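You operate a simulated robot arm through the tools that you are given. There is no shell and no other tool. Be economical: measure what you need, move in short steps, check, and stop when the job is done.

Carry out the task below with a simulated robot arm. There is one attempt and no reset: what you move stays moved.

TASK
Put things in order on the top of the folding table. At the end: the purple sachet stands where the yellow sponge stood; the yellow sponge stands where the teal yarn cone stood; the blue candle from the top of the folding table stands where the purple sachet stood; the teal yarn cone from the top of the folding table stands on top of the green box; whatever was shut is shut again. Leave all else as you found it, and nothing knocked over.

It is judged by the outcome, as a careful person would: the job done as asked, and still so three seconds after it is handed in. It fails if anything else is knocked over, pushed out of place, dropped, spilled or broken.

THE ROBOT
A 7-joint arm with a two-finger parallel gripper, fixed in place. Base frame: the origin is at the foot of the arm, x ahead of it, y to its left, z up; the work surface is at about z = 0. Lengths are in mm, angles in rad, forces in N, time in s.
With the tool pointing down near the work surface it reaches from about 220 to 580 mm from the base axis. Its first joint turns from -1.152 to 1.152 rad. Payload 2.5 kg.
Tool frame: the origin (TCP) lies between the finger pads and is the grasp point; the fingertips stand 23 mm ahead of it; z points along the fingers, y is the line along which they close. The gripper opens to 94 mm. The fingers are 38 mm wide and 10 mm thick; the gripper's body (54 by 96 mm) begins 39 mm behind the TCP.
Orientation is that of the tool frame in the base frame, as [roll, pitch, yaw] about the fixed x, y, z axes, in that order (R = Rz(yaw) Ry(pitch) Rx(roll)). With the fingers straight down and closing along the base's y, the tool's x points along the base's -x, its y along +y and its z along -z.

THE INTERFACE
- The arm moves only by the tool step_arm. Its argument "targets" is one flat list of numbers, 7 for each row, row after row: the turn, a rotation vector about the tool's x, y, z in units of 4 degrees (1.0 is 4 degrees), then the shift along the tool's x, y, z in units of 25 mm (1.0 is 25 mm), then the closure, from 0 (fully open) to 1 (shut). In form: [ax, ay, az, dx, dy, dz, fingers, ax, ay, az, dx, dy, dz, fingers, ...]. A call has 1 to 10 rows; each row shifts and turns the commanded pose from where the row before left it, along the tool's axes as they then stand. A call with a number of a shift or a turn outside -1 to 1 is refused whole. A row lasts 0.2 s, in which the tool goes at most 50 mm and 0.15 rad; a call with a longer step from one row to the next is refused whole, and so is a gripper value outside its range. A pose out of reach is approached as far as the arm can. The call stops where the force on the tool passes 40 N (or 10 N more than at its start, if that is more) or the arm is blocked; 0.2 s more then pass. The fingers move at their own pace (about 108 mm/s each) and stop on an object; they squeeze with about 21 N. The grip force told is the motor's: it shows also when the fingers shut on nothing. Time passes only in rows, and 0.2 s behind the last, so rows that do not move let the fingers close. It gives the time, the measured TCP pose, the force on the tool (base axes), the opening and the grip force at its end, in the units of the frame above (readings bear some noise), and new pictures: "views" is both (left out), scene, wrist or none.
- Cameras (640 x 400 px; columns grow to the right, rows downward): "scene" is fixed at [115.6, -407, 537.4]; the picture's right is [0.84, -0.54, 0.00], its down [-0.34, -0.52, -0.79] and it looks along [0.43, 0.66, -0.62] (base axes); focal length 281 px, centre (320, 200). "wrist" rides on the gripper at [-39, 0, -44] in the tool frame; the picture's right is [0.00, -1.00, 0.00], its down [0.97, 0.00, -0.24] and it looks along [0.24, 0.00, 0.97] (tool axes); focal length 218 px, centre (320, 200).
- locate(camera, pixels): for up to 12 pixels [column, row] of the newest picture of that camera ("zoom" is the newest enlarged one), the place [x, y, z] in the base frame of the surface seen there, good to about 3 mm. No time passes.
- zoom(camera, box): a new picture of the part [left, top, right, bottom] of that camera's present view, enlarged. No time passes.
- sign_off(): hands the job in; it is judged then, once.

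Work in short steps. Measure before you move; look again where a grasp or a placing could have gone wrong, and mend it. You have 80 turns and 120 pictures in all, those below and enlarged ones among them. Open the gripper and draw the arm clear of the work before you hand the job in, unless the task says otherwise; then end with one line.

The tools are called after "Request:" as a command line: name --argument value ..., lists and objects as JSON in quotes. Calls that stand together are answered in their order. step_arm: Moves the arm, as the interface text tells. Its arguments: {"type":"object","properties":{"targets":{"type":"array","items":{"type":"number"}},"views":{"type":"string","enum":["both","scene","wrist","none"]}},"required":["targets"]} The other tools are called the same way: locate (camera, pixels) gives the place of the surface under pixels of a picture; zoom (camera, box) takes an enlarged picture of a part of a camera's view; sign_off () hands the job in.

At the start:

```text
clock: 0.0
eef_pos: [343.5, -22.4, 344.0]
tool_rot: [-3.141, -0.002, 3.141]
wrist_force: [0.4, 1.6, 1.0]
grip_width: 93.9
finger_force: 0.0
```

scene: 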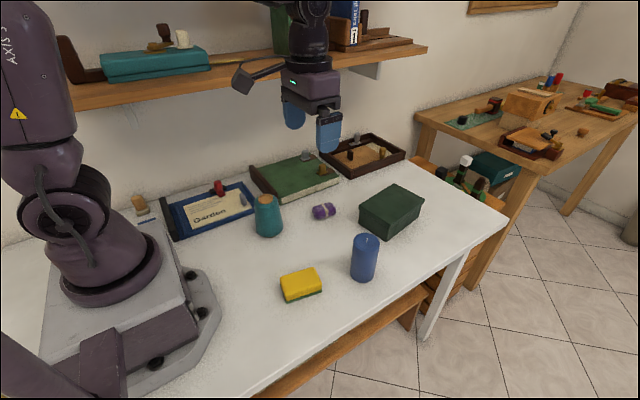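
wrist: 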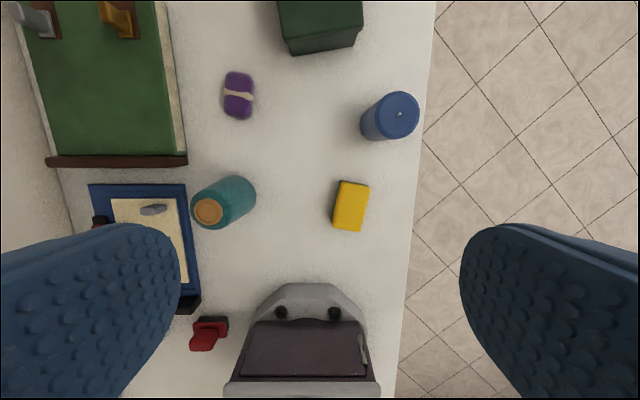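

The pictures show the cone (scene 268,215), sachet (323,211), sponge (301,285), candle (364,257) and green box (391,211). I'll enlarge both views and locate the objects.

Request:
zoom --camera "scene" --box '[220, 150, 440, 310]'

Request:
locate --camera "wrist" --pixels '[[238, 82], [238, 108], [228, 95], [250, 95], [398, 108], [208, 212], [240, 190], [350, 205], [338, 185], [366, 188], [335, 225], [360, 228]]'

Request:
locate --camera "scene" --pixels '[[266, 200], [268, 232], [323, 207], [365, 240], [362, 278], [300, 279], [392, 200], [361, 206], [390, 219], [423, 200], [393, 186], [386, 237]]'

```text
2.50 times, centred on (330, 230) of scene
```

zoom: 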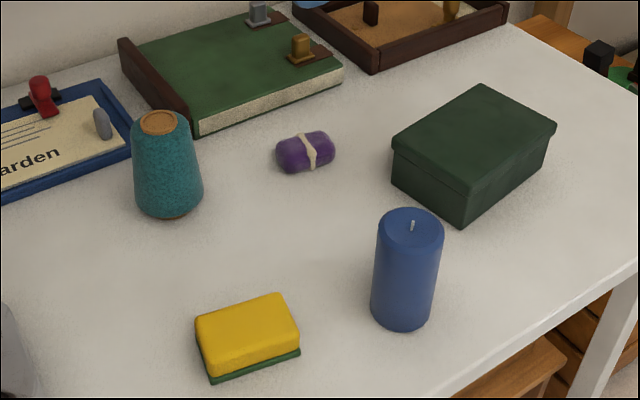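

```text
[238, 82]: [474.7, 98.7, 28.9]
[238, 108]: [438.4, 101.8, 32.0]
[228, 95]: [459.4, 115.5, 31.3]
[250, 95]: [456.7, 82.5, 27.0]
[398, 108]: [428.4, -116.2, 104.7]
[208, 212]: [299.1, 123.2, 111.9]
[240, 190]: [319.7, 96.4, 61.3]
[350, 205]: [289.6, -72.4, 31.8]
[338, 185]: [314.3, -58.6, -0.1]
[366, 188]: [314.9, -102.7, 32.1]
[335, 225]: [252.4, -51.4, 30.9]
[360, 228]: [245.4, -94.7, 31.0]
```

```text
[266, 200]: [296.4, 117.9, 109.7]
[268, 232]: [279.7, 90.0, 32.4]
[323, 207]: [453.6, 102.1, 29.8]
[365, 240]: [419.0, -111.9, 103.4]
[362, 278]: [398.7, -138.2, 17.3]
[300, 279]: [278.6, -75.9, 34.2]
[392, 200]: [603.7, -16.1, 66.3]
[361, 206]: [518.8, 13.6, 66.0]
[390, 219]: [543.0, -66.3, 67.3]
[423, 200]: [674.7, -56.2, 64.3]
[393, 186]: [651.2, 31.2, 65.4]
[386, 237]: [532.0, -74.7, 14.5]
```

The cone's top is centred near (298,121,110). I'll move above it and check the nearby clipboard items.

Request:
step_arm --targets '[0, 0, 0, 0.26, 0.82, 0.8, 0, 0, 0, 0, 0.26, 0.82, 0.8, 0, 0, 0, 0, 0.26, 0.82, 0.8, 0, 0, 0, 0, 0.26, 0.82, 0.8, 0, 0, 0, 0, 0.26, 0.82, 0.8, 0, 0, 0, 0, 0.26, 0.82, 0.8, 0, 0, 0, 0, 0.26, 0.82, 0.8, 0, 0, 0, 0, 0, 0, 0, 0]'

Request:
locate --camera "scene" --pixels '[[243, 195], [217, 184], [248, 205], [285, 162], [323, 170]]'

```text
clock: 1.8
eef_pos: [296.7, 122.4, 205.1]
tool_rot: [3.14, -0.001, -3.141]
wrist_force: [-1.4, 0.6, 0.6]
grip_width: 93.9
finger_force: 0.1
```

scene: 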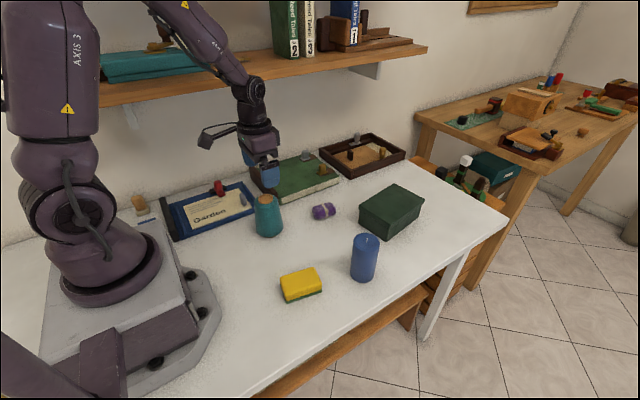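
wrist: 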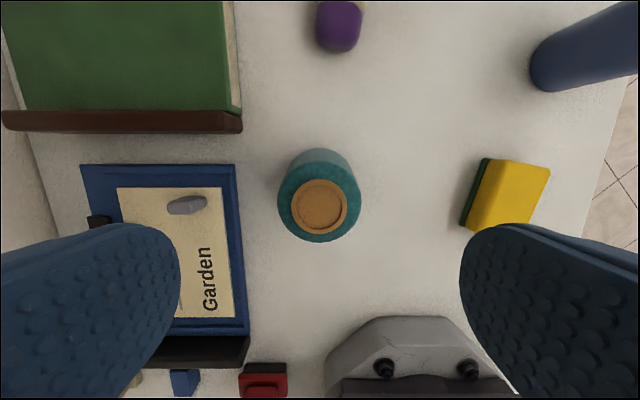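

```text
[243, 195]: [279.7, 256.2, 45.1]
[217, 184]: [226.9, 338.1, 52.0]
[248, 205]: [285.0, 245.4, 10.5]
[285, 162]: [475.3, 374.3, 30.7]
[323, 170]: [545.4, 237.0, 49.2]
```

The cone is centred between the fingers (wrist 320,206). I'll locate the rim edges, the base and the clipboard edge precisely.

Request:
locate --camera "wrist" --pixels '[[320, 206], [294, 206], [346, 206], [320, 182], [320, 230], [279, 200], [359, 200], [320, 152], [242, 200], [190, 205], [490, 195], [545, 175]]'

```text
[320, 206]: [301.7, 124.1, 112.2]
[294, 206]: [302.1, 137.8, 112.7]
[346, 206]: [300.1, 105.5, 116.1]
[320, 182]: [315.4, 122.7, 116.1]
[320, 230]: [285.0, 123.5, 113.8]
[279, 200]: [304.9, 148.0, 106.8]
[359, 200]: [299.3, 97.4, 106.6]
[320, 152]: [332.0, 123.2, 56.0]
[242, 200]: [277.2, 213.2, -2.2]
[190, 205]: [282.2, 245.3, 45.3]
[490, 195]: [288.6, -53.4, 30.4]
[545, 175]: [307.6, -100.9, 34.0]
```

The centre is about (300.5,122.5) with the top near 113, and the clipboard is clear at y>205. I'll lower to z≈82 and close.

Request:
step_arm --targets '[0, 0, 0, -0.15, 0, 0.8, 0, 0, 0, 0, 0, 0, 0.8, 0, 0, 0, 0, 0, 0, 0.8, 0, 0, 0, 0, 0, 0, 0.8, 0, 0, 0, 0, 0, 0, 0.8, 0, 0, 0, 0, 0, 0, 0.9, 0, 0, 0, 0, 0, 0, 0, 0, 0, 0, 0, 0, 0, 0, 1, 0, 0, 0, 0, 0, 0, 1, 0, 0, 0, 0, 0, 0, 1]'

```text
clock: 4.0
eef_pos: [304.6, 120.1, 84.1]
tool_rot: [3.141, -0.001, -3.141]
wrist_force: [0.6, 0.5, 0.1]
grip_width: 63.1
finger_force: 21.0
```

scene: 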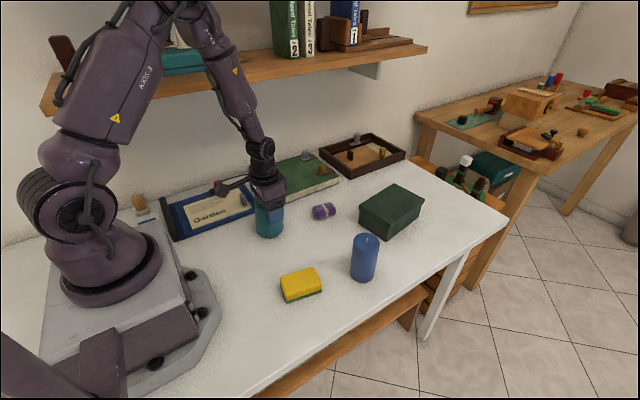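
wrist: 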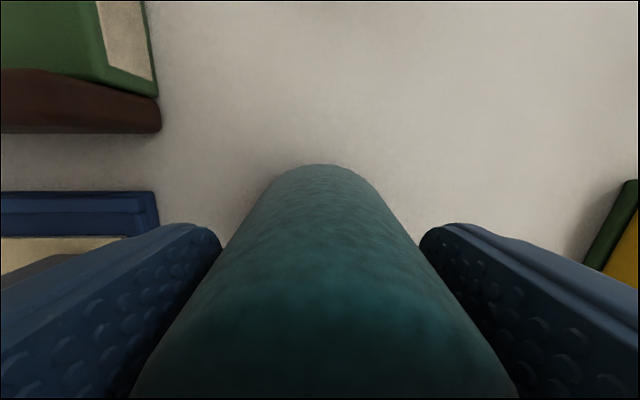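

The grip holds at 63 mm. I'll lift straight up.

Request:
step_arm --targets '[0, 0, 0, 0, 0, -0.4, 1, 0, 0, 0, 0, 0, -0.7, 1, 0, 0, 0, 0, 0, -0.8, 1, 0, 0, 0, 0, 0, -0.8, 1, 0, 0, 0, 0, 0, -0.8, 1, 0, 0, 0, 0, 0, -0.8, 1, 0, 0, 0, 0, 0, -0.4, 1, 0, 0, 0, 0, 0, 0, 1]'

```text
clock: 5.8
eef_pos: [301.8, 119.1, 199.6]
tool_rot: [-3.141, -0.001, -3.141]
wrist_force: [0.0, 0.2, -1.0]
grip_width: 63.0
finger_force: 21.4
```

scene: 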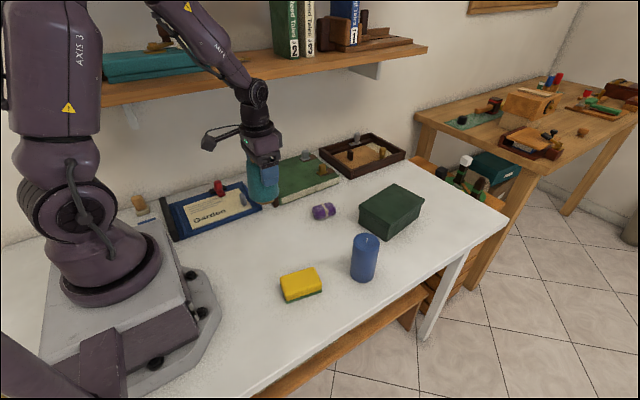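
wrist: 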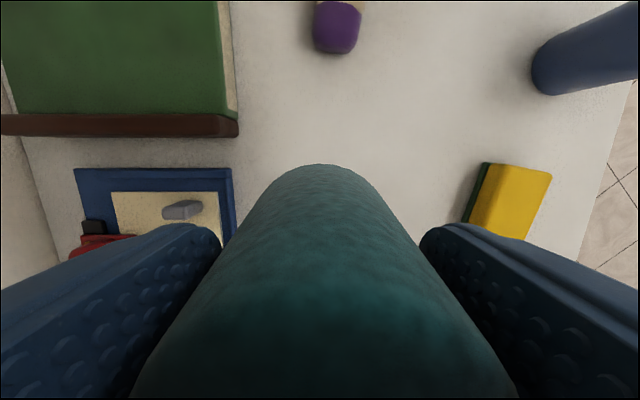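

It is held upright. I'll carry it toward the box.

Request:
step_arm --targets '[0, 0, 0, -0.6, -0.3, 0, 1, 0, 0, 0, -0.95, -0.5, 0, 1, 0, 0, 0, -1, -0.5, 0, 1, 0, 0, 0, -1, -0.5, 0, 1, 0, 0, 0, -1, -0.5, 0, 1, 0, 0, 0, -1, -0.5, 0, 1, 0, 0, 0, -1, -0.5, 0, 1, 0, 0, 0, -1, -0.5, 0, 1, 0, 0, 0, -1, -0.5, 0, 1, 0, 0, 0, -0.95, -0.5, 0, 1]' --views "none"

Request:
step_arm --targets '[0, 0, 0, -0.8, -0.4, 0, 1, 0, 0, 0, -0.5, -0.3, 0, 1, 0, 0, 0, 0, 0, 0, 1]'

```text
clock: 8.0
eef_pos: [541.5, -2.7, 197.4]
tool_rot: [3.141, -0.001, -3.139]
wrist_force: [-0.8, -0.4, -1.9]
grip_width: 62.8
finger_force: 20.7
```

```text
clock: 8.8
eef_pos: [573.2, -19.8, 198.2]
tool_rot: [-3.141, 0.002, 3.141]
wrist_force: [0.5, 0.2, -1.4]
grip_width: 63.1
finger_force: 20.9
```

scene: 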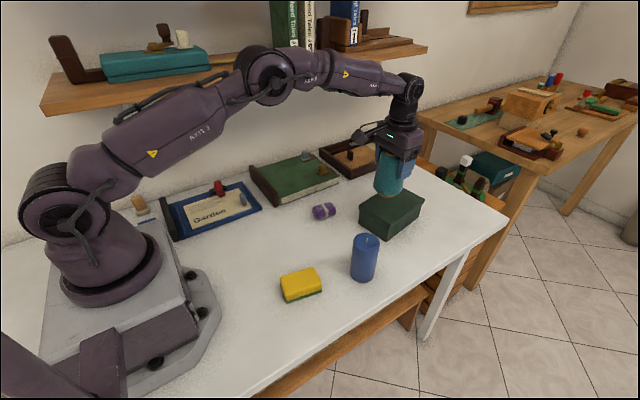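
wrist: 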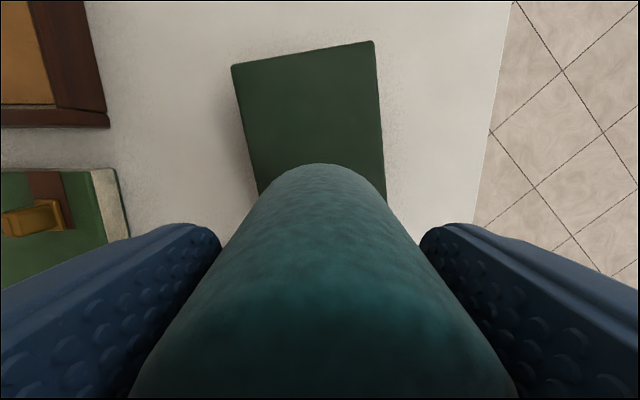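

The pose is reachable, with the box below. I'll move 14 mm further for a better centre and lower to just above the lid.

Request:
step_arm --targets '[0, 0, 0, -0.3, 0, 0, 1, 0, 0, 0, -0.26, 0, 0.2, 1, 0, 0, 0, 0, 0, 0.4, 1, 0, 0, 0, 0, 0, 0.4, 1, 0, 0, 0, 0, 0, 0.4, 1, 0, 0, 0, 0, 0, 0.3, 1, 0, 0, 0, 0, 0, 0.1, 1, 0, 0, 0, 0, 0, 0, 1]'

Request:
zoom --camera "scene" --box '[340, 140, 460, 250]'

```text
clock: 10.6
eef_pos: [586.8, -18.8, 152.2]
tool_rot: [3.141, 0.0, -3.141]
wrist_force: [0.3, 0.2, -1.7]
grip_width: 63.0
finger_force: 21.0
```

scene: 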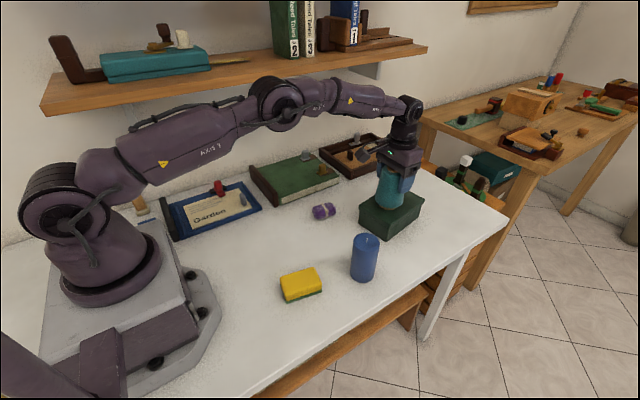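
wrist: 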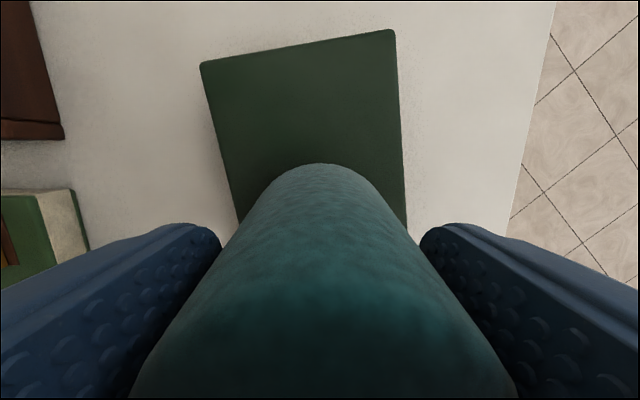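

```text
3.64 times, centred on (400, 195) of scene
```

zoom: 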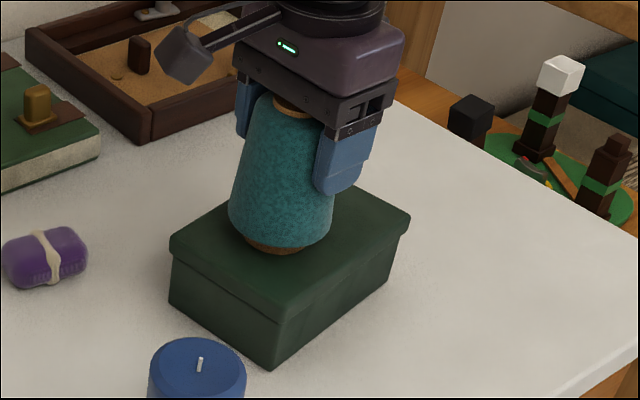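

The base hovers just above the lid, well inside the edges. I'll lower it by about 3 mm more.

Request:
step_arm --targets '[0, 0, 0, 0, 0, 0.04, 1, 0, 0, 0, 0, 0, 0.04, 1, 0, 0, 0, 0, 0, 0.04, 1, 0, 0, 0, 0, 0, 0, 1]' --views "none"

```text
clock: 11.6
eef_pos: [588.4, -16.8, 151.2]
tool_rot: [-3.141, 0.003, 3.141]
wrist_force: [-5.9, 0.2, 12.4]
grip_width: 62.5
finger_force: 21.2
```

Contact shows as +12 N in z. I'll back off slightly, release and rise.

Request:
step_arm --targets '[0, 0, 0, 0, 0, -0.02, 1, 0, 0, 0, 0, 0, 0, 0.15, 0, 0, 0, 0, 0, 0, 0, 0, 0, 0, 0, 0, 0, 0, 0, 0, 0, 0, 0, -0.4, 0, 0, 0, 0, 0, 0, -0.8, 0, 0, 0, 0, 0, 0, -0.8, 0, 0, 0, 0, 0, 0, -0.8, 0, 0, 0, 0, 0, 0, 0, 0]'

Request:
zoom --camera "scene" --box '[340, 140, 460, 250]'

```text
clock: 13.6
eef_pos: [587.1, -19.3, 220.9]
tool_rot: [-3.141, 0.0, 3.141]
wrist_force: [-0.5, -0.4, 0.5]
grip_width: 94.1
finger_force: 0.0
```

scene: 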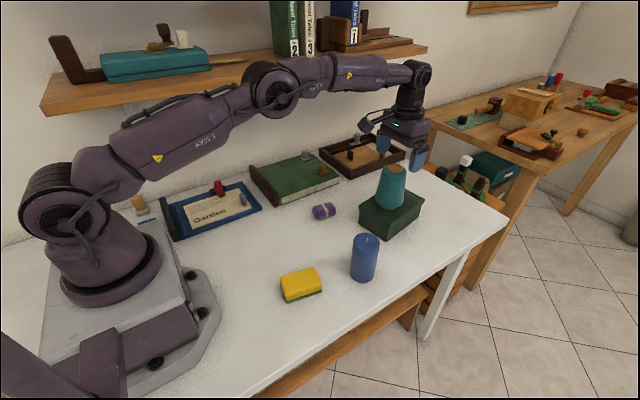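
wrist: 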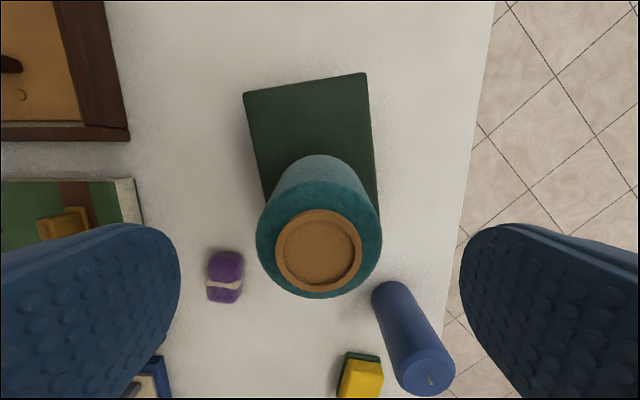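

```text
3.64 times, centred on (400, 195) of scene
```

zoom: 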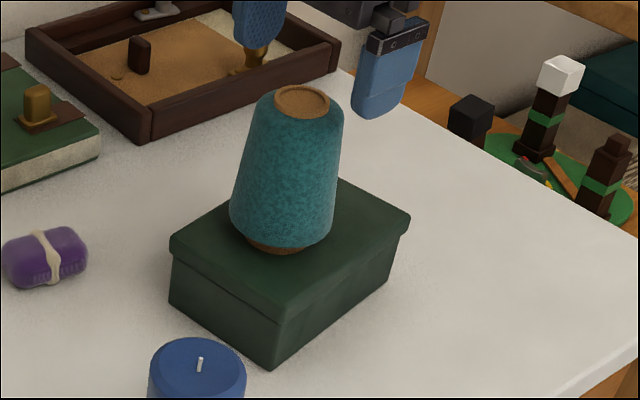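

The cone stands on the box. Next I'll move above the sponge.

Request:
step_arm --targets '[0, 0, 0, 0.94, -0.18, 0, 0, 0, 0, 0, 0.94, -0.18, 0, 0, 0, 0, 0, 0.94, -0.18, 0, 0, 0, 0, 0, 0.94, -0.18, 0, 0, 0, 0, 0, 0.94, -0.18, 0, 0, 0, 0, 0, 0.94, -0.18, 0, 0, 0, 0, 0, 0.94, -0.18, 0, 0, 0, 0, 0, 0.94, -0.18, 0, 0, 0, 0, 0, 0.94, -0.18, 0, 0, 0, 0, 0, 0.94, -0.18, 0, 0]' --views "none"

Request:
step_arm --targets '[0, 0, 0, 0.93, -0.17, 0.7, 0, 0, 0, 0, 0.93, -0.17, 0.7, 0, 0, 0, 0, 0.93, -0.17, 0.7, 0, 0, 0, 0, 0, 0, 0, 0]'

```text
clock: 15.8
eef_pos: [350.5, -66.2, 221.2]
tool_rot: [-3.14, 0.0, -3.141]
wrist_force: [-0.6, -0.2, 0.2]
grip_width: 93.9
finger_force: 0.0
```

```text
clock: 16.8
eef_pos: [280.0, -79.2, 168.3]
tool_rot: [3.141, 0.0, 3.14]
wrist_force: [-0.4, 0.4, -0.2]
grip_width: 94.1
finger_force: 0.1
```

scene: 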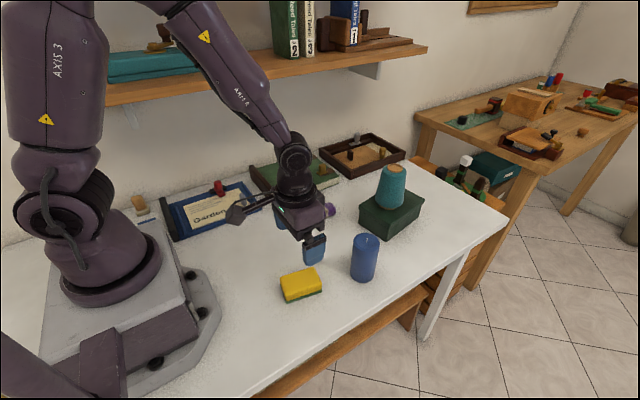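
wrist: 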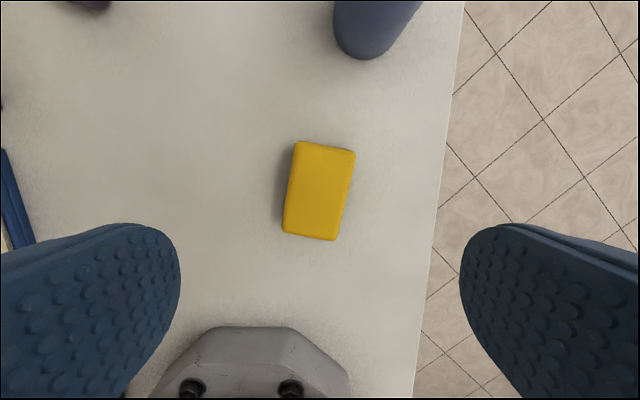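

Request:
locate --camera "wrist" --pixels '[[297, 146], [353, 153], [286, 230], [334, 237], [319, 191], [291, 190], [346, 195], [260, 190], [326, 150], [310, 232]]'

```text
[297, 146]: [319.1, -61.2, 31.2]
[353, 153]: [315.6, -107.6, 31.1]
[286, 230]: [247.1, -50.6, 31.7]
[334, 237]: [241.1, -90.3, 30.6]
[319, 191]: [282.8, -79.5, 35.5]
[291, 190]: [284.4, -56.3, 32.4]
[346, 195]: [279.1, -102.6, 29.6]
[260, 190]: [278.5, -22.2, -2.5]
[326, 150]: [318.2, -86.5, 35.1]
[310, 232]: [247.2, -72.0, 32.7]
```

The sponge is centred at about (281,-78), its long axis turned about -11°, and 46 mm wide. I'll turn the tool +11° about its z axis, descend to z≈28 and grip.

Request:
step_arm --targets '[0, 0, 0.9, 0, 0.04, 0.5, 0, 0, 0, 0.9, 0, 0, 0.8, 0, 0, 0, 0.95, 0, 0, 0.8, 0, 0, 0, 0, 0, 0, 0.9, 0, 0, 0, 0, 0, 0, 0.9, 0, 0, 0, 0, 0, 0, 0.9, 0, 0, 0, 0, 0, 0, 0.8, 0, 0, 0, 0, 0, 0, 0, 0]'

```text
clock: 18.6
eef_pos: [283.9, -77.8, 31.2]
tool_rot: [-3.141, 0.001, 2.948]
wrist_force: [0.5, -0.1, -0.8]
grip_width: 93.9
finger_force: 0.0
```

scene: 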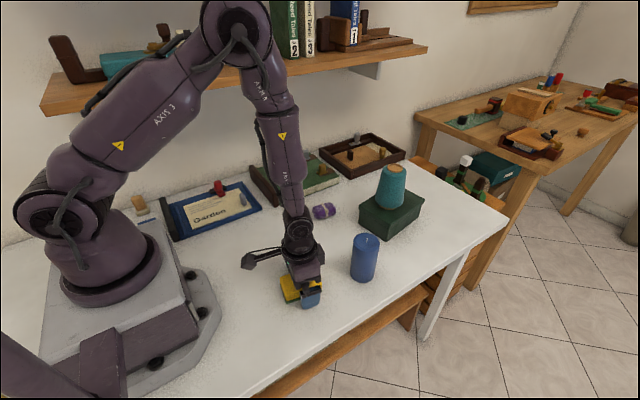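
wrist: 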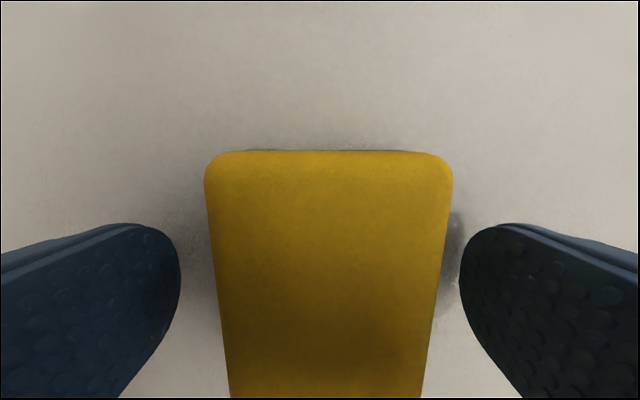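

It is aligned. I'll lower 3 mm, nudge 1.5 mm and close.

Request:
step_arm --targets '[0, 0, 0, 0, -0.06, 0.1, 0, 0, 0, 0, 0, 0, 0, 1, 0, 0, 0, 0, 0, 0, 1, 0, 0, 0, 0, 0, 0, 1, 0, 0, 0, 0, 0, -0.4, 1, 0, 0, 0, 0, 0, -0.8, 1, 0, 0, 0, 0, 0, -0.8, 1, 0, 0, 0, 0, 0, -0.4, 1, 0, 0, 0, 0, 0, 0, 1]'

```text
clock: 20.6
eef_pos: [281.6, -76.4, 84.4]
tool_rot: [-3.14, 0.001, 2.95]
wrist_force: [-0.2, -0.2, -1.0]
grip_width: 51.2
finger_force: 21.0
```

scene: 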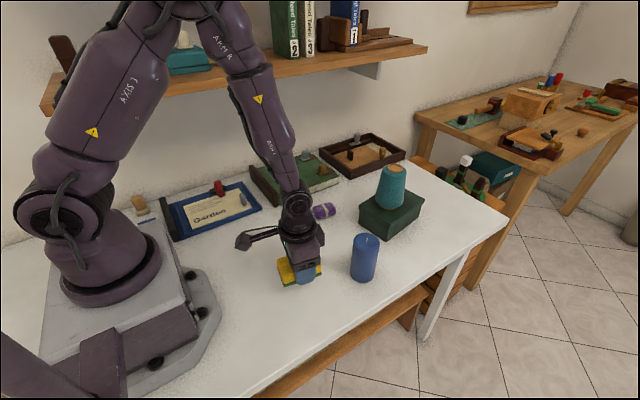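
wrist: 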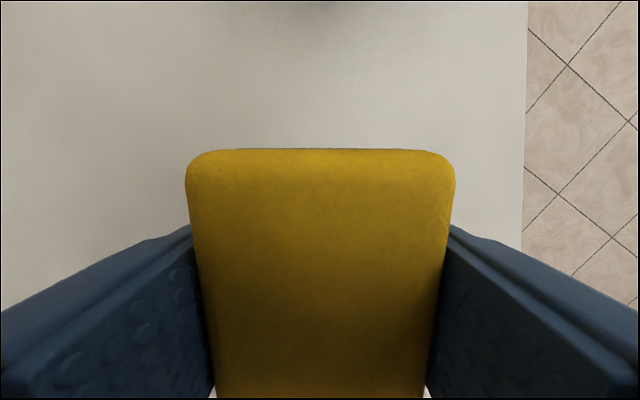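

Held. I'll carry it to the cone's old spot (300.5,122.5).

Request:
step_arm --targets '[0, 0, 0, 0.05, 0.5, 0, 1, 0, 0, 0, 0.09, 0.94, 0, 1, 0, 0, 0, 0.09, 0.94, 0, 1, 0, 0, 0, 0.09, 0.94, 0, 1, 0, 0, 0, 0.09, 0.94, 0, 1, 0, 0, 0, 0.09, 0.94, 0, 1, 0, 0, 0, 0.09, 0.94, 0, 1, 0, 0, 0, 0.09, 0.94, 0, 1, 0, 0, 0, 0.09, 0.9, 0, 1, 0, 0, 0, 0, 0, 0, 1]' --views "scene"

```text
clock: 22.8
eef_pos: [302.1, 122.8, 87.2]
tool_rot: [3.14, 0.0, 2.948]
wrist_force: [0.6, -1.0, -0.4]
grip_width: 51.1
finger_force: 21.3
```

scene: 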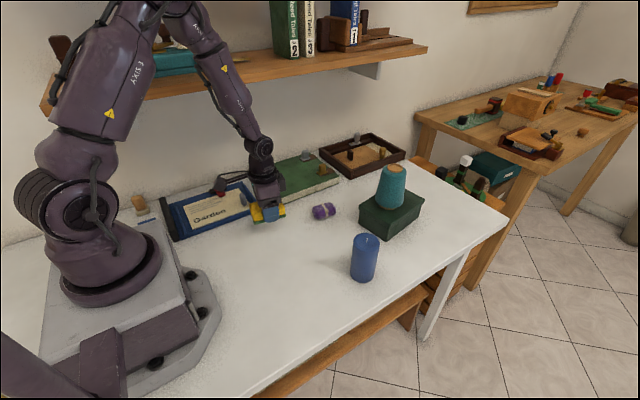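

On spot. I'll lower 58 mm and check the force.

Request:
step_arm --targets '[0, 0, 0, 0, 0, 0.5, 1, 0, 0, 0, 0, 0, 0.7, 1, 0, 0, 0, 0, 0, 0.6, 1, 0, 0, 0, 0, 0, 0.35, 1, 0, 0, 0, 0, 0, 0.15, 1, 0, 0, 0, 0, 0, 0.06, 1, 0, 0, 0, 0, 0, 0, 1]' --views "scene"

```text
clock: 24.4
eef_pos: [302.4, 122.7, 27.7]
tool_rot: [-3.141, -0.001, 2.949]
wrist_force: [-0.2, -0.2, -0.7]
grip_width: 50.8
finger_force: 21.0
```

scene: 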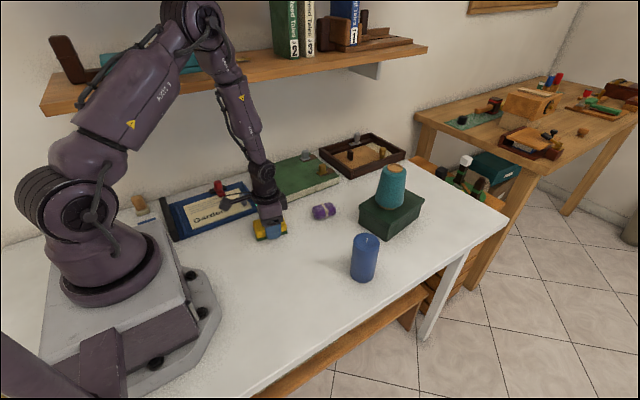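

Request:
step_arm --targets '[0, 0, 0, 0, 0, 0.05, 1, 0, 0, 0, 0, 0, 0, 0.2, 0, 0, 0, 0, 0, 0, 0, 0, 0, 0, 0, 0, 0, 0, 0, 0, 0, 0, 0, -0.5, 0, 0, 0, 0, 0, 0, -0.9, 0, 0, 0, 0, 0, 0, -0.9, 0, 0, 0, 0, 0, 0, -0.9, 0, 0, 0, 0, 0, 0, -0.9, 0, 0, 0, 0, 0, 0, -0.9, 0]'

```text
clock: 26.6
eef_pos: [301.8, 121.1, 151.1]
tool_rot: [-3.141, 0.001, 2.949]
wrist_force: [0.2, 0.2, -0.4]
grip_width: 94.1
finger_force: 0.0
```

scene: 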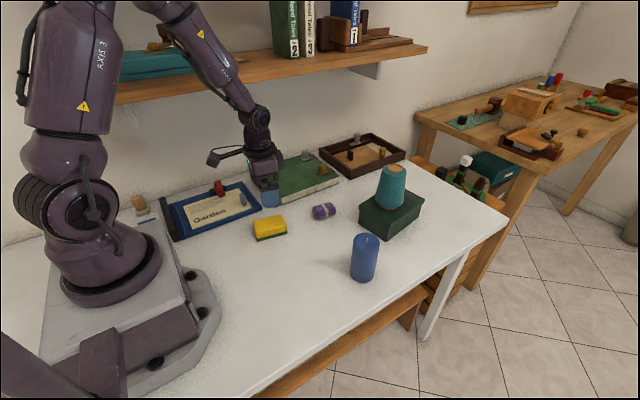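
wrist: 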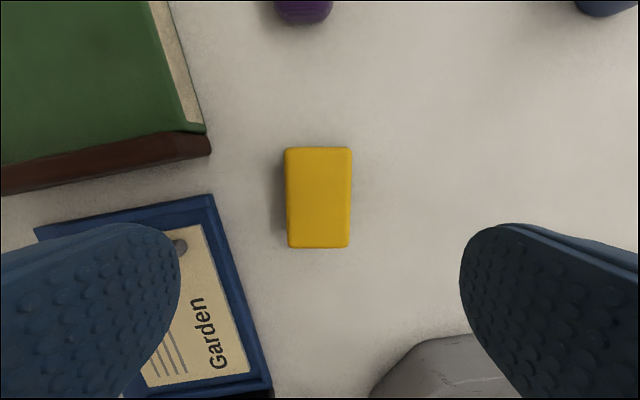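

The sponge is placed. Next I'll move above the sachet.

Request:
step_arm --targets '[0, 0, 0, -0.9, 0.06, 0, 0, 0, 0, 0, -0.9, 0.06, 0, 0, 0, 0, 0, -0.9, 0.06, 0, 0, 0, 0, 0, -0.9, 0.06, 0, 0, 0, 0, 0, -0.9, 0.06, 0, 0, 0, 0, 0, -0.9, 0.05, 0, 0, 0, 0, 0, -0.84, 0.05, 0, 0, 0, 0, 0, 0, 0, 0, 0]'

Request:
zoom --camera "wrist" --box '[200, 80, 440, 280]'

```text
clock: 28.4
eef_pos: [455.9, 102.4, 149.6]
tool_rot: [3.141, 0.001, 2.949]
wrist_force: [-0.1, -0.1, -0.4]
grip_width: 94.2
finger_force: 0.1
```

scene: 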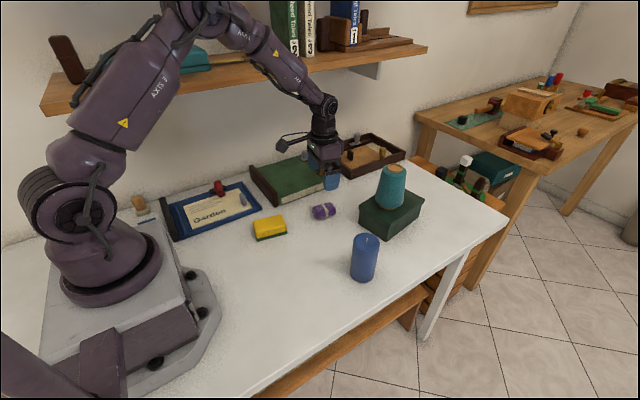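
wrist: 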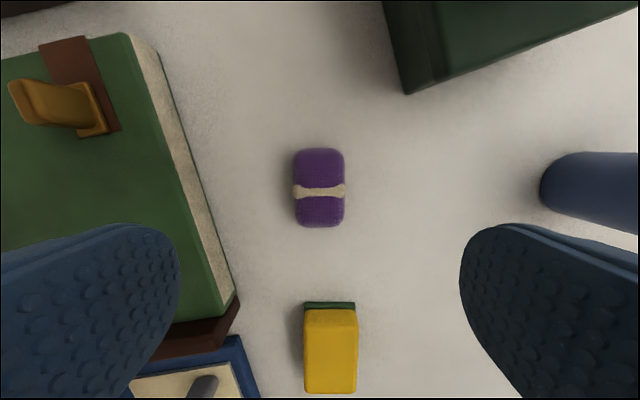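

```text
2.00 times, centred on (320, 180) of wrist
```

zoom: 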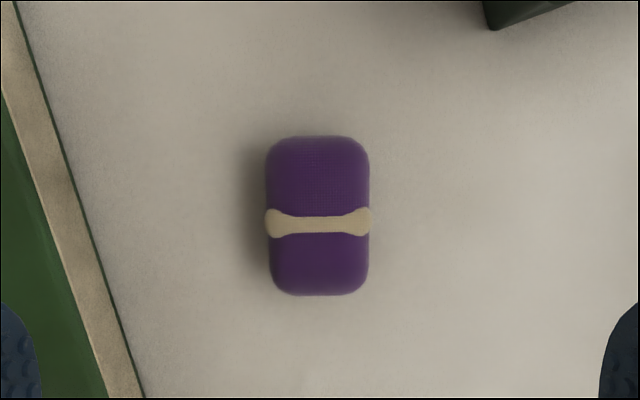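

The sachet is nicely aligned with the tool already. I'll locate it, the book edge, and the box corner.

Request:
locate --camera "wrist" --pixels '[[319, 151], [319, 224], [296, 175], [343, 175], [319, 205], [195, 200], [220, 260], [238, 297], [205, 200], [407, 92]]'

```text
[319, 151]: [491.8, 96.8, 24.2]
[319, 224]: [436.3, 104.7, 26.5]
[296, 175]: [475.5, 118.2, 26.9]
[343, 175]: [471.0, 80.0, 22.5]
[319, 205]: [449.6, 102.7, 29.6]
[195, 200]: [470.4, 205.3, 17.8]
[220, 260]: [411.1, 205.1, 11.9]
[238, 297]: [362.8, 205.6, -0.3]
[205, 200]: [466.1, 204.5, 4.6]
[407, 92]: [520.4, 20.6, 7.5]
```

The sachet is centred at about (463,100), 39 mm wide, with the book at y≈205 clear. I'll shift 7 mm and lower to z≈27.

Request:
step_arm --targets '[0, 0, 0, -0.28, 0, 0.5, 0, 0, 0, 0, 0, 0, 0.9, 0, 0, 0, 0, 0, 0, 0.9, 0, 0, 0, 0, 0, 0, 0.9, 0, 0, 0, 0, 0, 0, 0.9, 0, 0, 0, 0, 0, 0, 0.7, 0, 0, 0, 0, 0, 0, 0.1, 0, 0, 0, 0, 0, 0, 0, 0]' --views "wrist"

```text
clock: 30.2
eef_pos: [464.2, 104.0, 28.7]
tool_rot: [3.141, 0.001, 2.95]
wrist_force: [0.5, -0.1, 0.5]
grip_width: 94.1
finger_force: 0.0
```

wrist: 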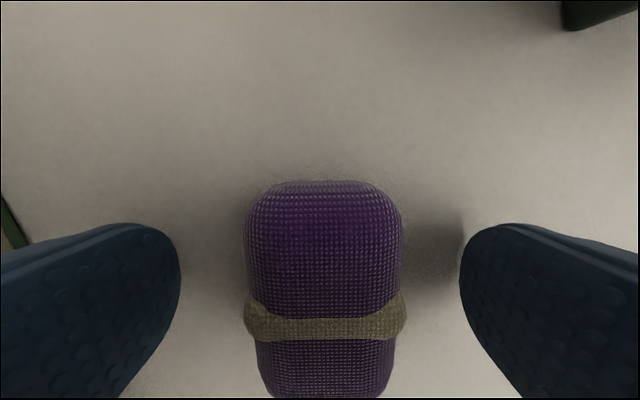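

Centred (band at row 318 equals TCP). I'll close and lift.

Request:
step_arm --targets '[0, 0, 0, 0, 0, 0.06, 0, 0, 0, 0, 0, 0, 0, 1, 0, 0, 0, 0, 0, 0, 1, 0, 0, 0, 0, 0, 0, 1, 0, 0, 0, 0, 0, 0, 1, 0, 0, 0, 0, 0, -0.4, 1, 0, 0, 0, 0, 0, -0.8, 1, 0, 0, 0, 0, 0, -0.8, 1, 0, 0, 0, 0, 0, -0.8, 1, 0, 0, 0, 0, 0, 0, 1]'

```text
clock: 32.4
eef_pos: [463.5, 101.8, 95.8]
tool_rot: [-3.141, -0.001, 2.95]
wrist_force: [0.3, 0.5, -0.3]
grip_width: 41.4
finger_force: 20.9
```

scene: 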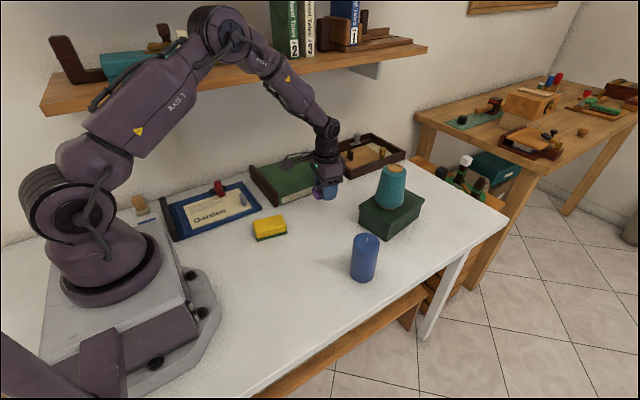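
wrist: 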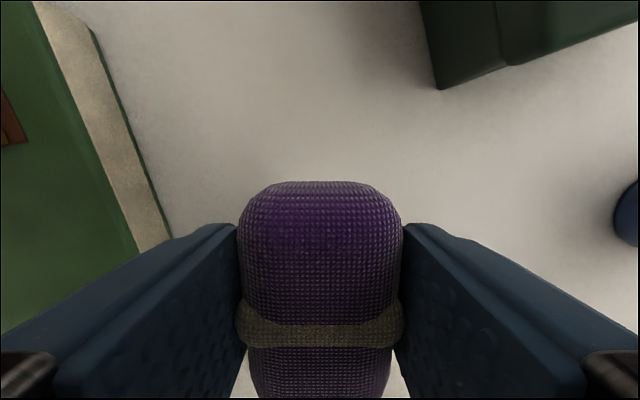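

Held. I'll carry it to the sponge's old spot (281,-78).

Request:
step_arm --targets '[0, 0, 0, 0.4, -0.6, 0, 1, 0, 0, 0, 0.6, -0.87, 0, 1, 0, 0, 0, 0.6, -0.87, 0, 1, 0, 0, 0, 0.6, -0.87, 0, 1, 0, 0, 0, 0.6, -0.87, 0, 1, 0, 0, 0, 0.6, -0.87, 0, 1, 0, 0, 0, 0.6, -0.87, 0, 1, 0, 0, 0, 0.6, -0.88, 0, 1, 0, 0, 0, 0.6, -0.88, 0, 1, 0, 0, 0, 0.6, -0.88, 0, 1]' --views "none"

Request:
step_arm --targets '[0, 0, 0, 0, 0, 0.4, 1, 0, 0, 0, 0, 0, 0.8, 1, 0, 0, 0, 0, 0, 0.7, 1, 0, 0, 0, 0, 0, 0.5, 1, 0, 0, 0, 0, 0, 0.2, 1, 0, 0, 0, 0, 0, 0.1, 1, 0, 0, 0, 0, 0, 0, 1]' --views "scene"

```text
clock: 34.6
eef_pos: [280.4, -78.2, 98.3]
tool_rot: [-3.141, 0.0, 2.949]
wrist_force: [0.2, 0.0, 0.2]
grip_width: 41.2
finger_force: 21.2
```

```text
clock: 36.2
eef_pos: [282.4, -76.9, 28.3]
tool_rot: [3.141, -0.001, 2.95]
wrist_force: [-0.4, -0.1, 0.9]
grip_width: 41.0
finger_force: 21.1
```

scene: 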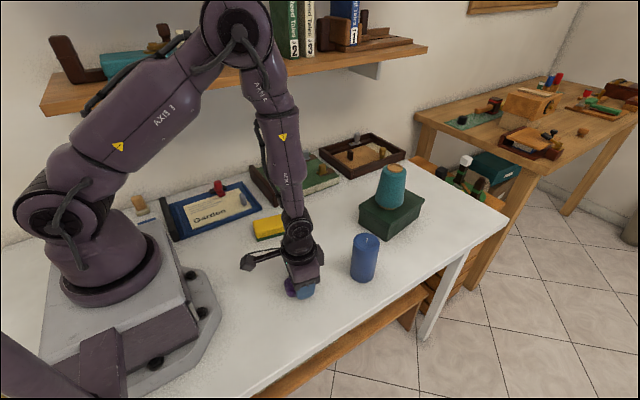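

About 2 mm remain. I'll lower, release and rise.

Request:
step_arm --targets '[0, 0, 0, 0, 0, 0.08, 1, 0, 0, 0, 0, 0, 0, 1, 0, 0, 0, 0, 0, 0, 0.2, 0, 0, 0, 0, 0, 0, 0, 0, 0, 0, 0, 0, -0.5, 0, 0, 0, 0, 0, 0, -1, 0, 0, 0, 0, 0, 0, -1, 0, 0, 0, 0, 0, 0, -1, 0, 0, 0, 0, 0, 0, -1, 0, 0, 0, 0, 0, 0, -1, 0]' --views "none"

Request:
step_arm --targets '[0, 0, 0, 0, 0, -0.9, 0, 0, 0, 0, 0, 0, -0.9, 0, 0, 0, 0, 0, 0, 0, 0]'

```text
clock: 38.4
eef_pos: [278.3, -78.0, 166.8]
tool_rot: [3.141, 0.0, 2.948]
wrist_force: [-0.8, -0.3, -1.2]
grip_width: 94.2
finger_force: 0.2
```

```text
clock: 39.2
eef_pos: [279.2, -78.3, 209.8]
tool_rot: [-3.14, -0.001, 2.95]
wrist_force: [0.0, 0.4, -0.4]
grip_width: 93.7
finger_force: 0.0
```

scene: 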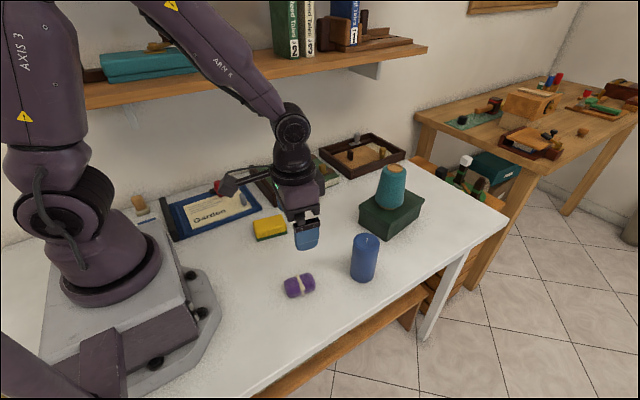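
wrist: 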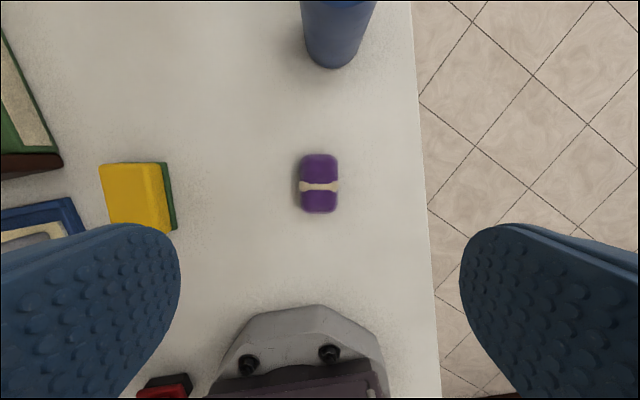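

The sachet is placed. Next I'll move above the candle.

Request:
step_arm --targets '[0, 0, 0, -0.83, -0.066, 0, 0, 0, 0, 0, -0.83, -0.066, 0, 0, 0, 0, 0, -0.83, -0.066, 0, 0, 0, 0, 0, -0.83, -0.066, 0, 0, 0, 0, 0, -0.83, -0.066, 0, 0, 0, 0, 0, -0.83, -0.066, 0, 0, 0, 0, 0, -0.83, -0.066, 0, 0, 0, 0, 0, 0, 0, 0, 0]'

Request:
zoom --camera "wrist" --box '[200, 100, 440, 300]'

```text
clock: 41.0
eef_pos: [419.6, -117.8, 209.4]
tool_rot: [3.141, 0.0, 2.95]
wrist_force: [-0.1, 0.8, -0.4]
grip_width: 94.1
finger_force: 0.0
```

scene: 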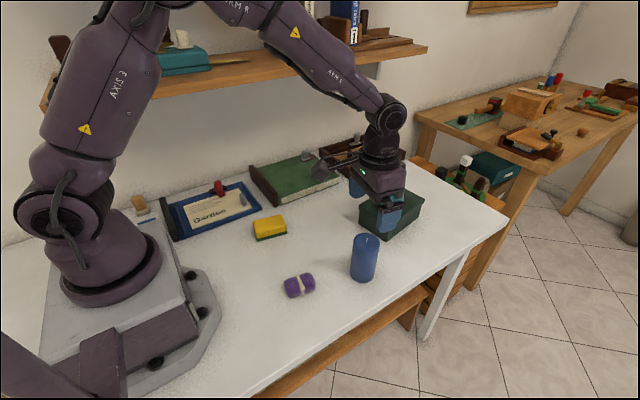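
wrist: 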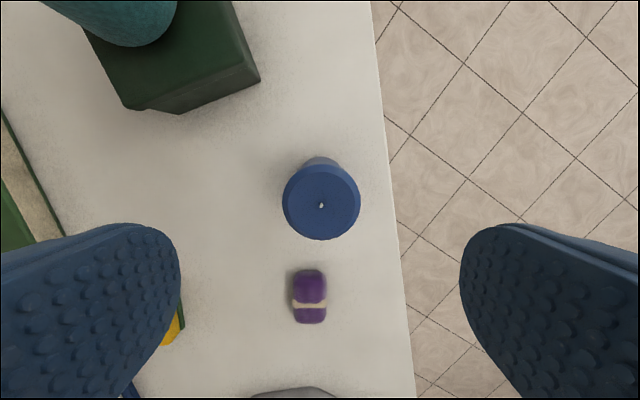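

```text
2.00 times, centred on (320, 200) of wrist
```

zoom: 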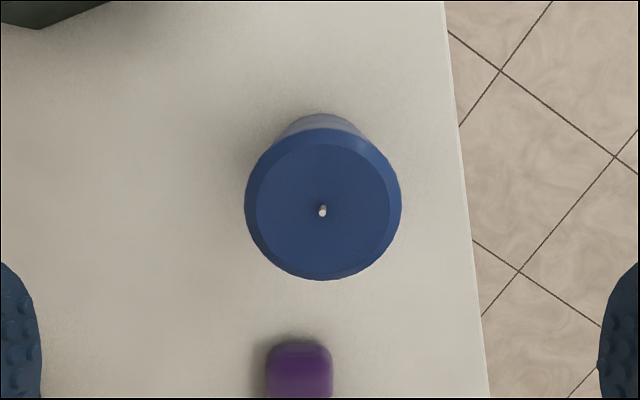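

Request:
locate --camera "wrist" --pixels '[[320, 200], [290, 202], [353, 202], [321, 172], [321, 234], [322, 207]]'

```text
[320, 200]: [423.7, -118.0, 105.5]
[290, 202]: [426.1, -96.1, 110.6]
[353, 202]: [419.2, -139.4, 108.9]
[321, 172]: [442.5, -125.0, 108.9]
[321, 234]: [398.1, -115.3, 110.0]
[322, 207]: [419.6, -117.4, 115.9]
```

The candle is centred at (421,-118) with the top at 108 and wick to about 117. I'll lower to z≈85 so the palm clears the wick, and close.

Request:
step_arm --targets '[0, 0, 0, -0.05, 0, 0.6, 0, 0, 0, 0, 0, 0, 0.8, 0, 0, 0, 0, 0, 0, 0.9, 0, 0, 0, 0, 0, 0, 0.9, 0, 0, 0, 0, 0, 0, 0.9, 0, 0, 0, 0, 0, 0, 0.87, 0, 0, 0, 0, 0, 0, 0, 0, 0, 0, 0, 0, 0, 0, 1, 0, 0, 0, 0, 0, 0, 1, 0, 0, 0, 0, 0, 0, 1]'

```text
clock: 43.2
eef_pos: [423.5, -117.8, 84.8]
tool_rot: [-3.141, 0.001, 2.95]
wrist_force: [0.3, -0.5, -0.1]
grip_width: 55.1
finger_force: 21.1
```

scene: 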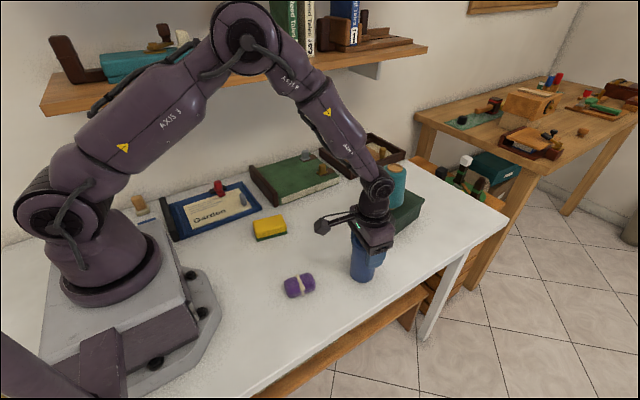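
wrist: 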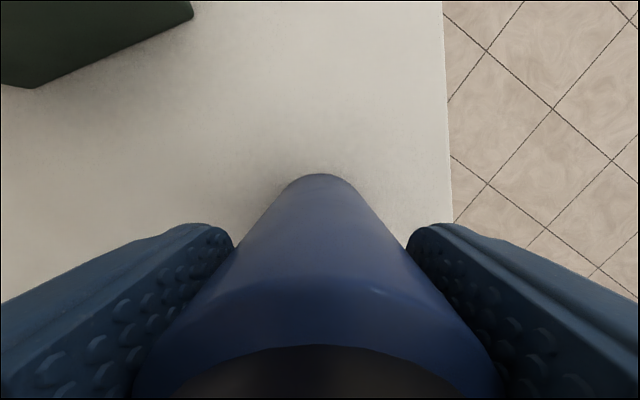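

Held at 55 mm. I'll lift 50 mm.

Request:
step_arm --targets '[0, 0, 0, 0, 0, -0.4, 1, 0, 0, 0, 0, 0, -0.8, 1, 0, 0, 0, 0, 0, -0.8, 1, 0, 0, 0, 0, 0, 0, 1]' --views "scene"

Request:
step_arm --targets '[0, 0, 0, 0, 0.5, 0, 1, 0, 0, 0, 0.01, 0.9, 0, 1, 0, 0, 0, 0.01, 0.95, 0, 1, 0, 0, 0, 0.01, 0.95, 0, 1, 0, 0, 0, 0.01, 0.95, 0, 1, 0, 0, 0, 0.01, 0.95, 0, 1, 0, 0, 0, 0.01, 0.95, 0, 1, 0, 0, 0, 0.01, 0.95, 0, 1, 0, 0, 0, 0.01, 0.95, 0, 1, 0, 0, 0, 0, 0.85, 0, 1]' --views "both"

```text
clock: 44.2
eef_pos: [424.8, -118.3, 137.8]
tool_rot: [-3.141, 0.0, 2.95]
wrist_force: [-0.2, -0.1, -2.1]
grip_width: 55.1
finger_force: 21.4
```

scene: 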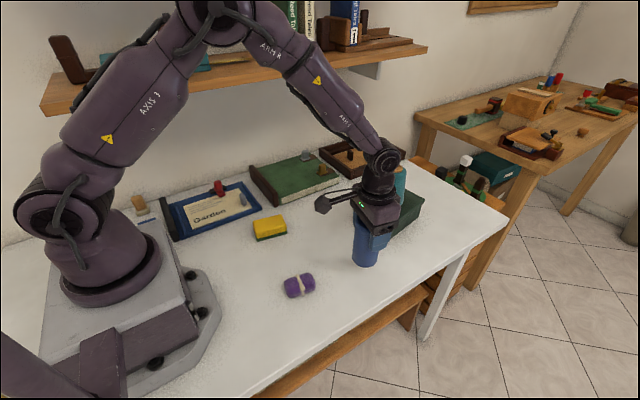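

```text
clock: 46.4
eef_pos: [464.9, 101.1, 135.2]
tool_rot: [-3.14, -0.001, 2.947]
wrist_force: [0.2, -0.4, -2.7]
grip_width: 55.1
finger_force: 20.8
```

scene: 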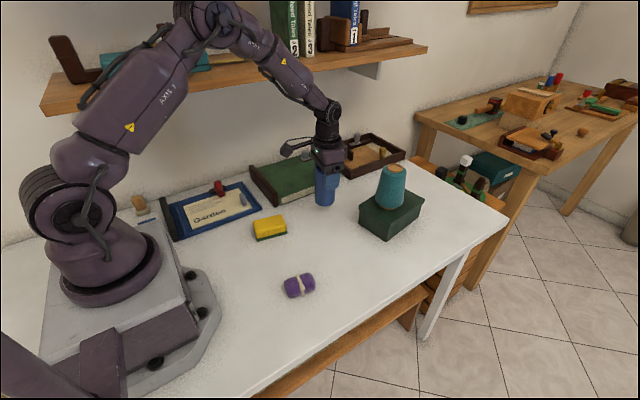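
wrist: 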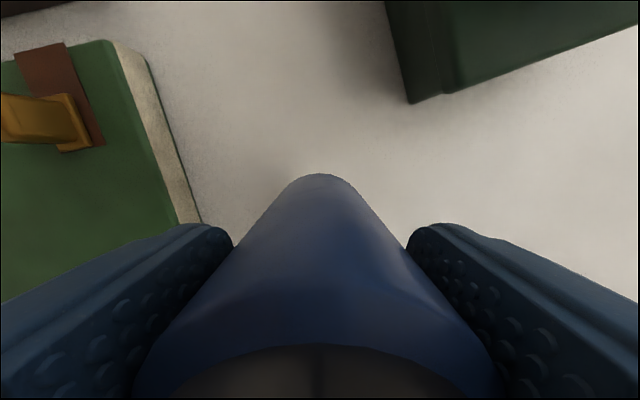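

It is over the sachet's old place. I'll lower about 49 mm.

Request:
step_arm --targets '[0, 0, 0, 0, 0, 0.4, 1, 0, 0, 0, 0, 0, 0.6, 1, 0, 0, 0, 0, 0, 0.5, 1, 0, 0, 0, 0, 0, 0.3, 1, 0, 0, 0, 0, 0, 0.12, 1, 0, 0, 0, 0, 0, 0.04, 1, 0, 0, 0, 0, 0, 0, 1]' --views "none"

Request:
step_arm --targets '[0, 0, 0, 0, 0, 0.04, 1, 0, 0, 0, 0, 0, 0, 1]' --views "scene"

```text
clock: 48.0
eef_pos: [463.4, 100.8, 86.4]
tool_rot: [-3.141, 0.0, 2.948]
wrist_force: [0.0, -0.1, -2.7]
grip_width: 55.0
finger_force: 20.4
```

```text
clock: 48.6
eef_pos: [462.1, 100.7, 85.1]
tool_rot: [3.141, 0.0, 2.949]
wrist_force: [0.1, 0.6, -2.3]
grip_width: 55.0
finger_force: 20.9
```

scene: 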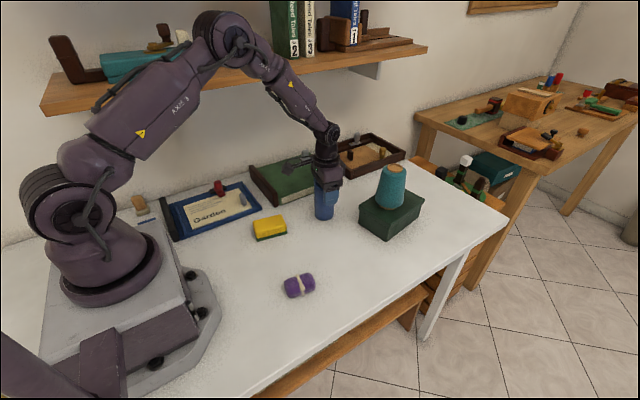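

The weight is still carried, so no contact yet. I'll go down 1 mm more.

Request:
step_arm --targets '[0, 0, 0, 0, 0, 0.03, 1, 0, 0, 0, 0, 0, 0.02, 1, 0, 0, 0, 0, 0, 0, 1]' --views "none"

```text
clock: 49.4
eef_pos: [463.6, 100.5, 85.6]
tool_rot: [3.142, 0.0, 2.951]
wrist_force: [-1.3, 0.5, -2.5]
grip_width: 55.2
finger_force: 20.8
```

Request:
step_arm --targets '[0, 0, 0, 0, 0, 0.03, 1, 0, 0, 0, 0, 0, 0.02, 1, 0, 0, 0, 0, 0, 0, 1]' --views "none"

```text
clock: 50.2
eef_pos: [464.9, 100.5, 83.7]
tool_rot: [3.141, 0.002, 2.951]
wrist_force: [-5.1, -0.6, 13.7]
grip_width: 55.3
finger_force: 20.8
```

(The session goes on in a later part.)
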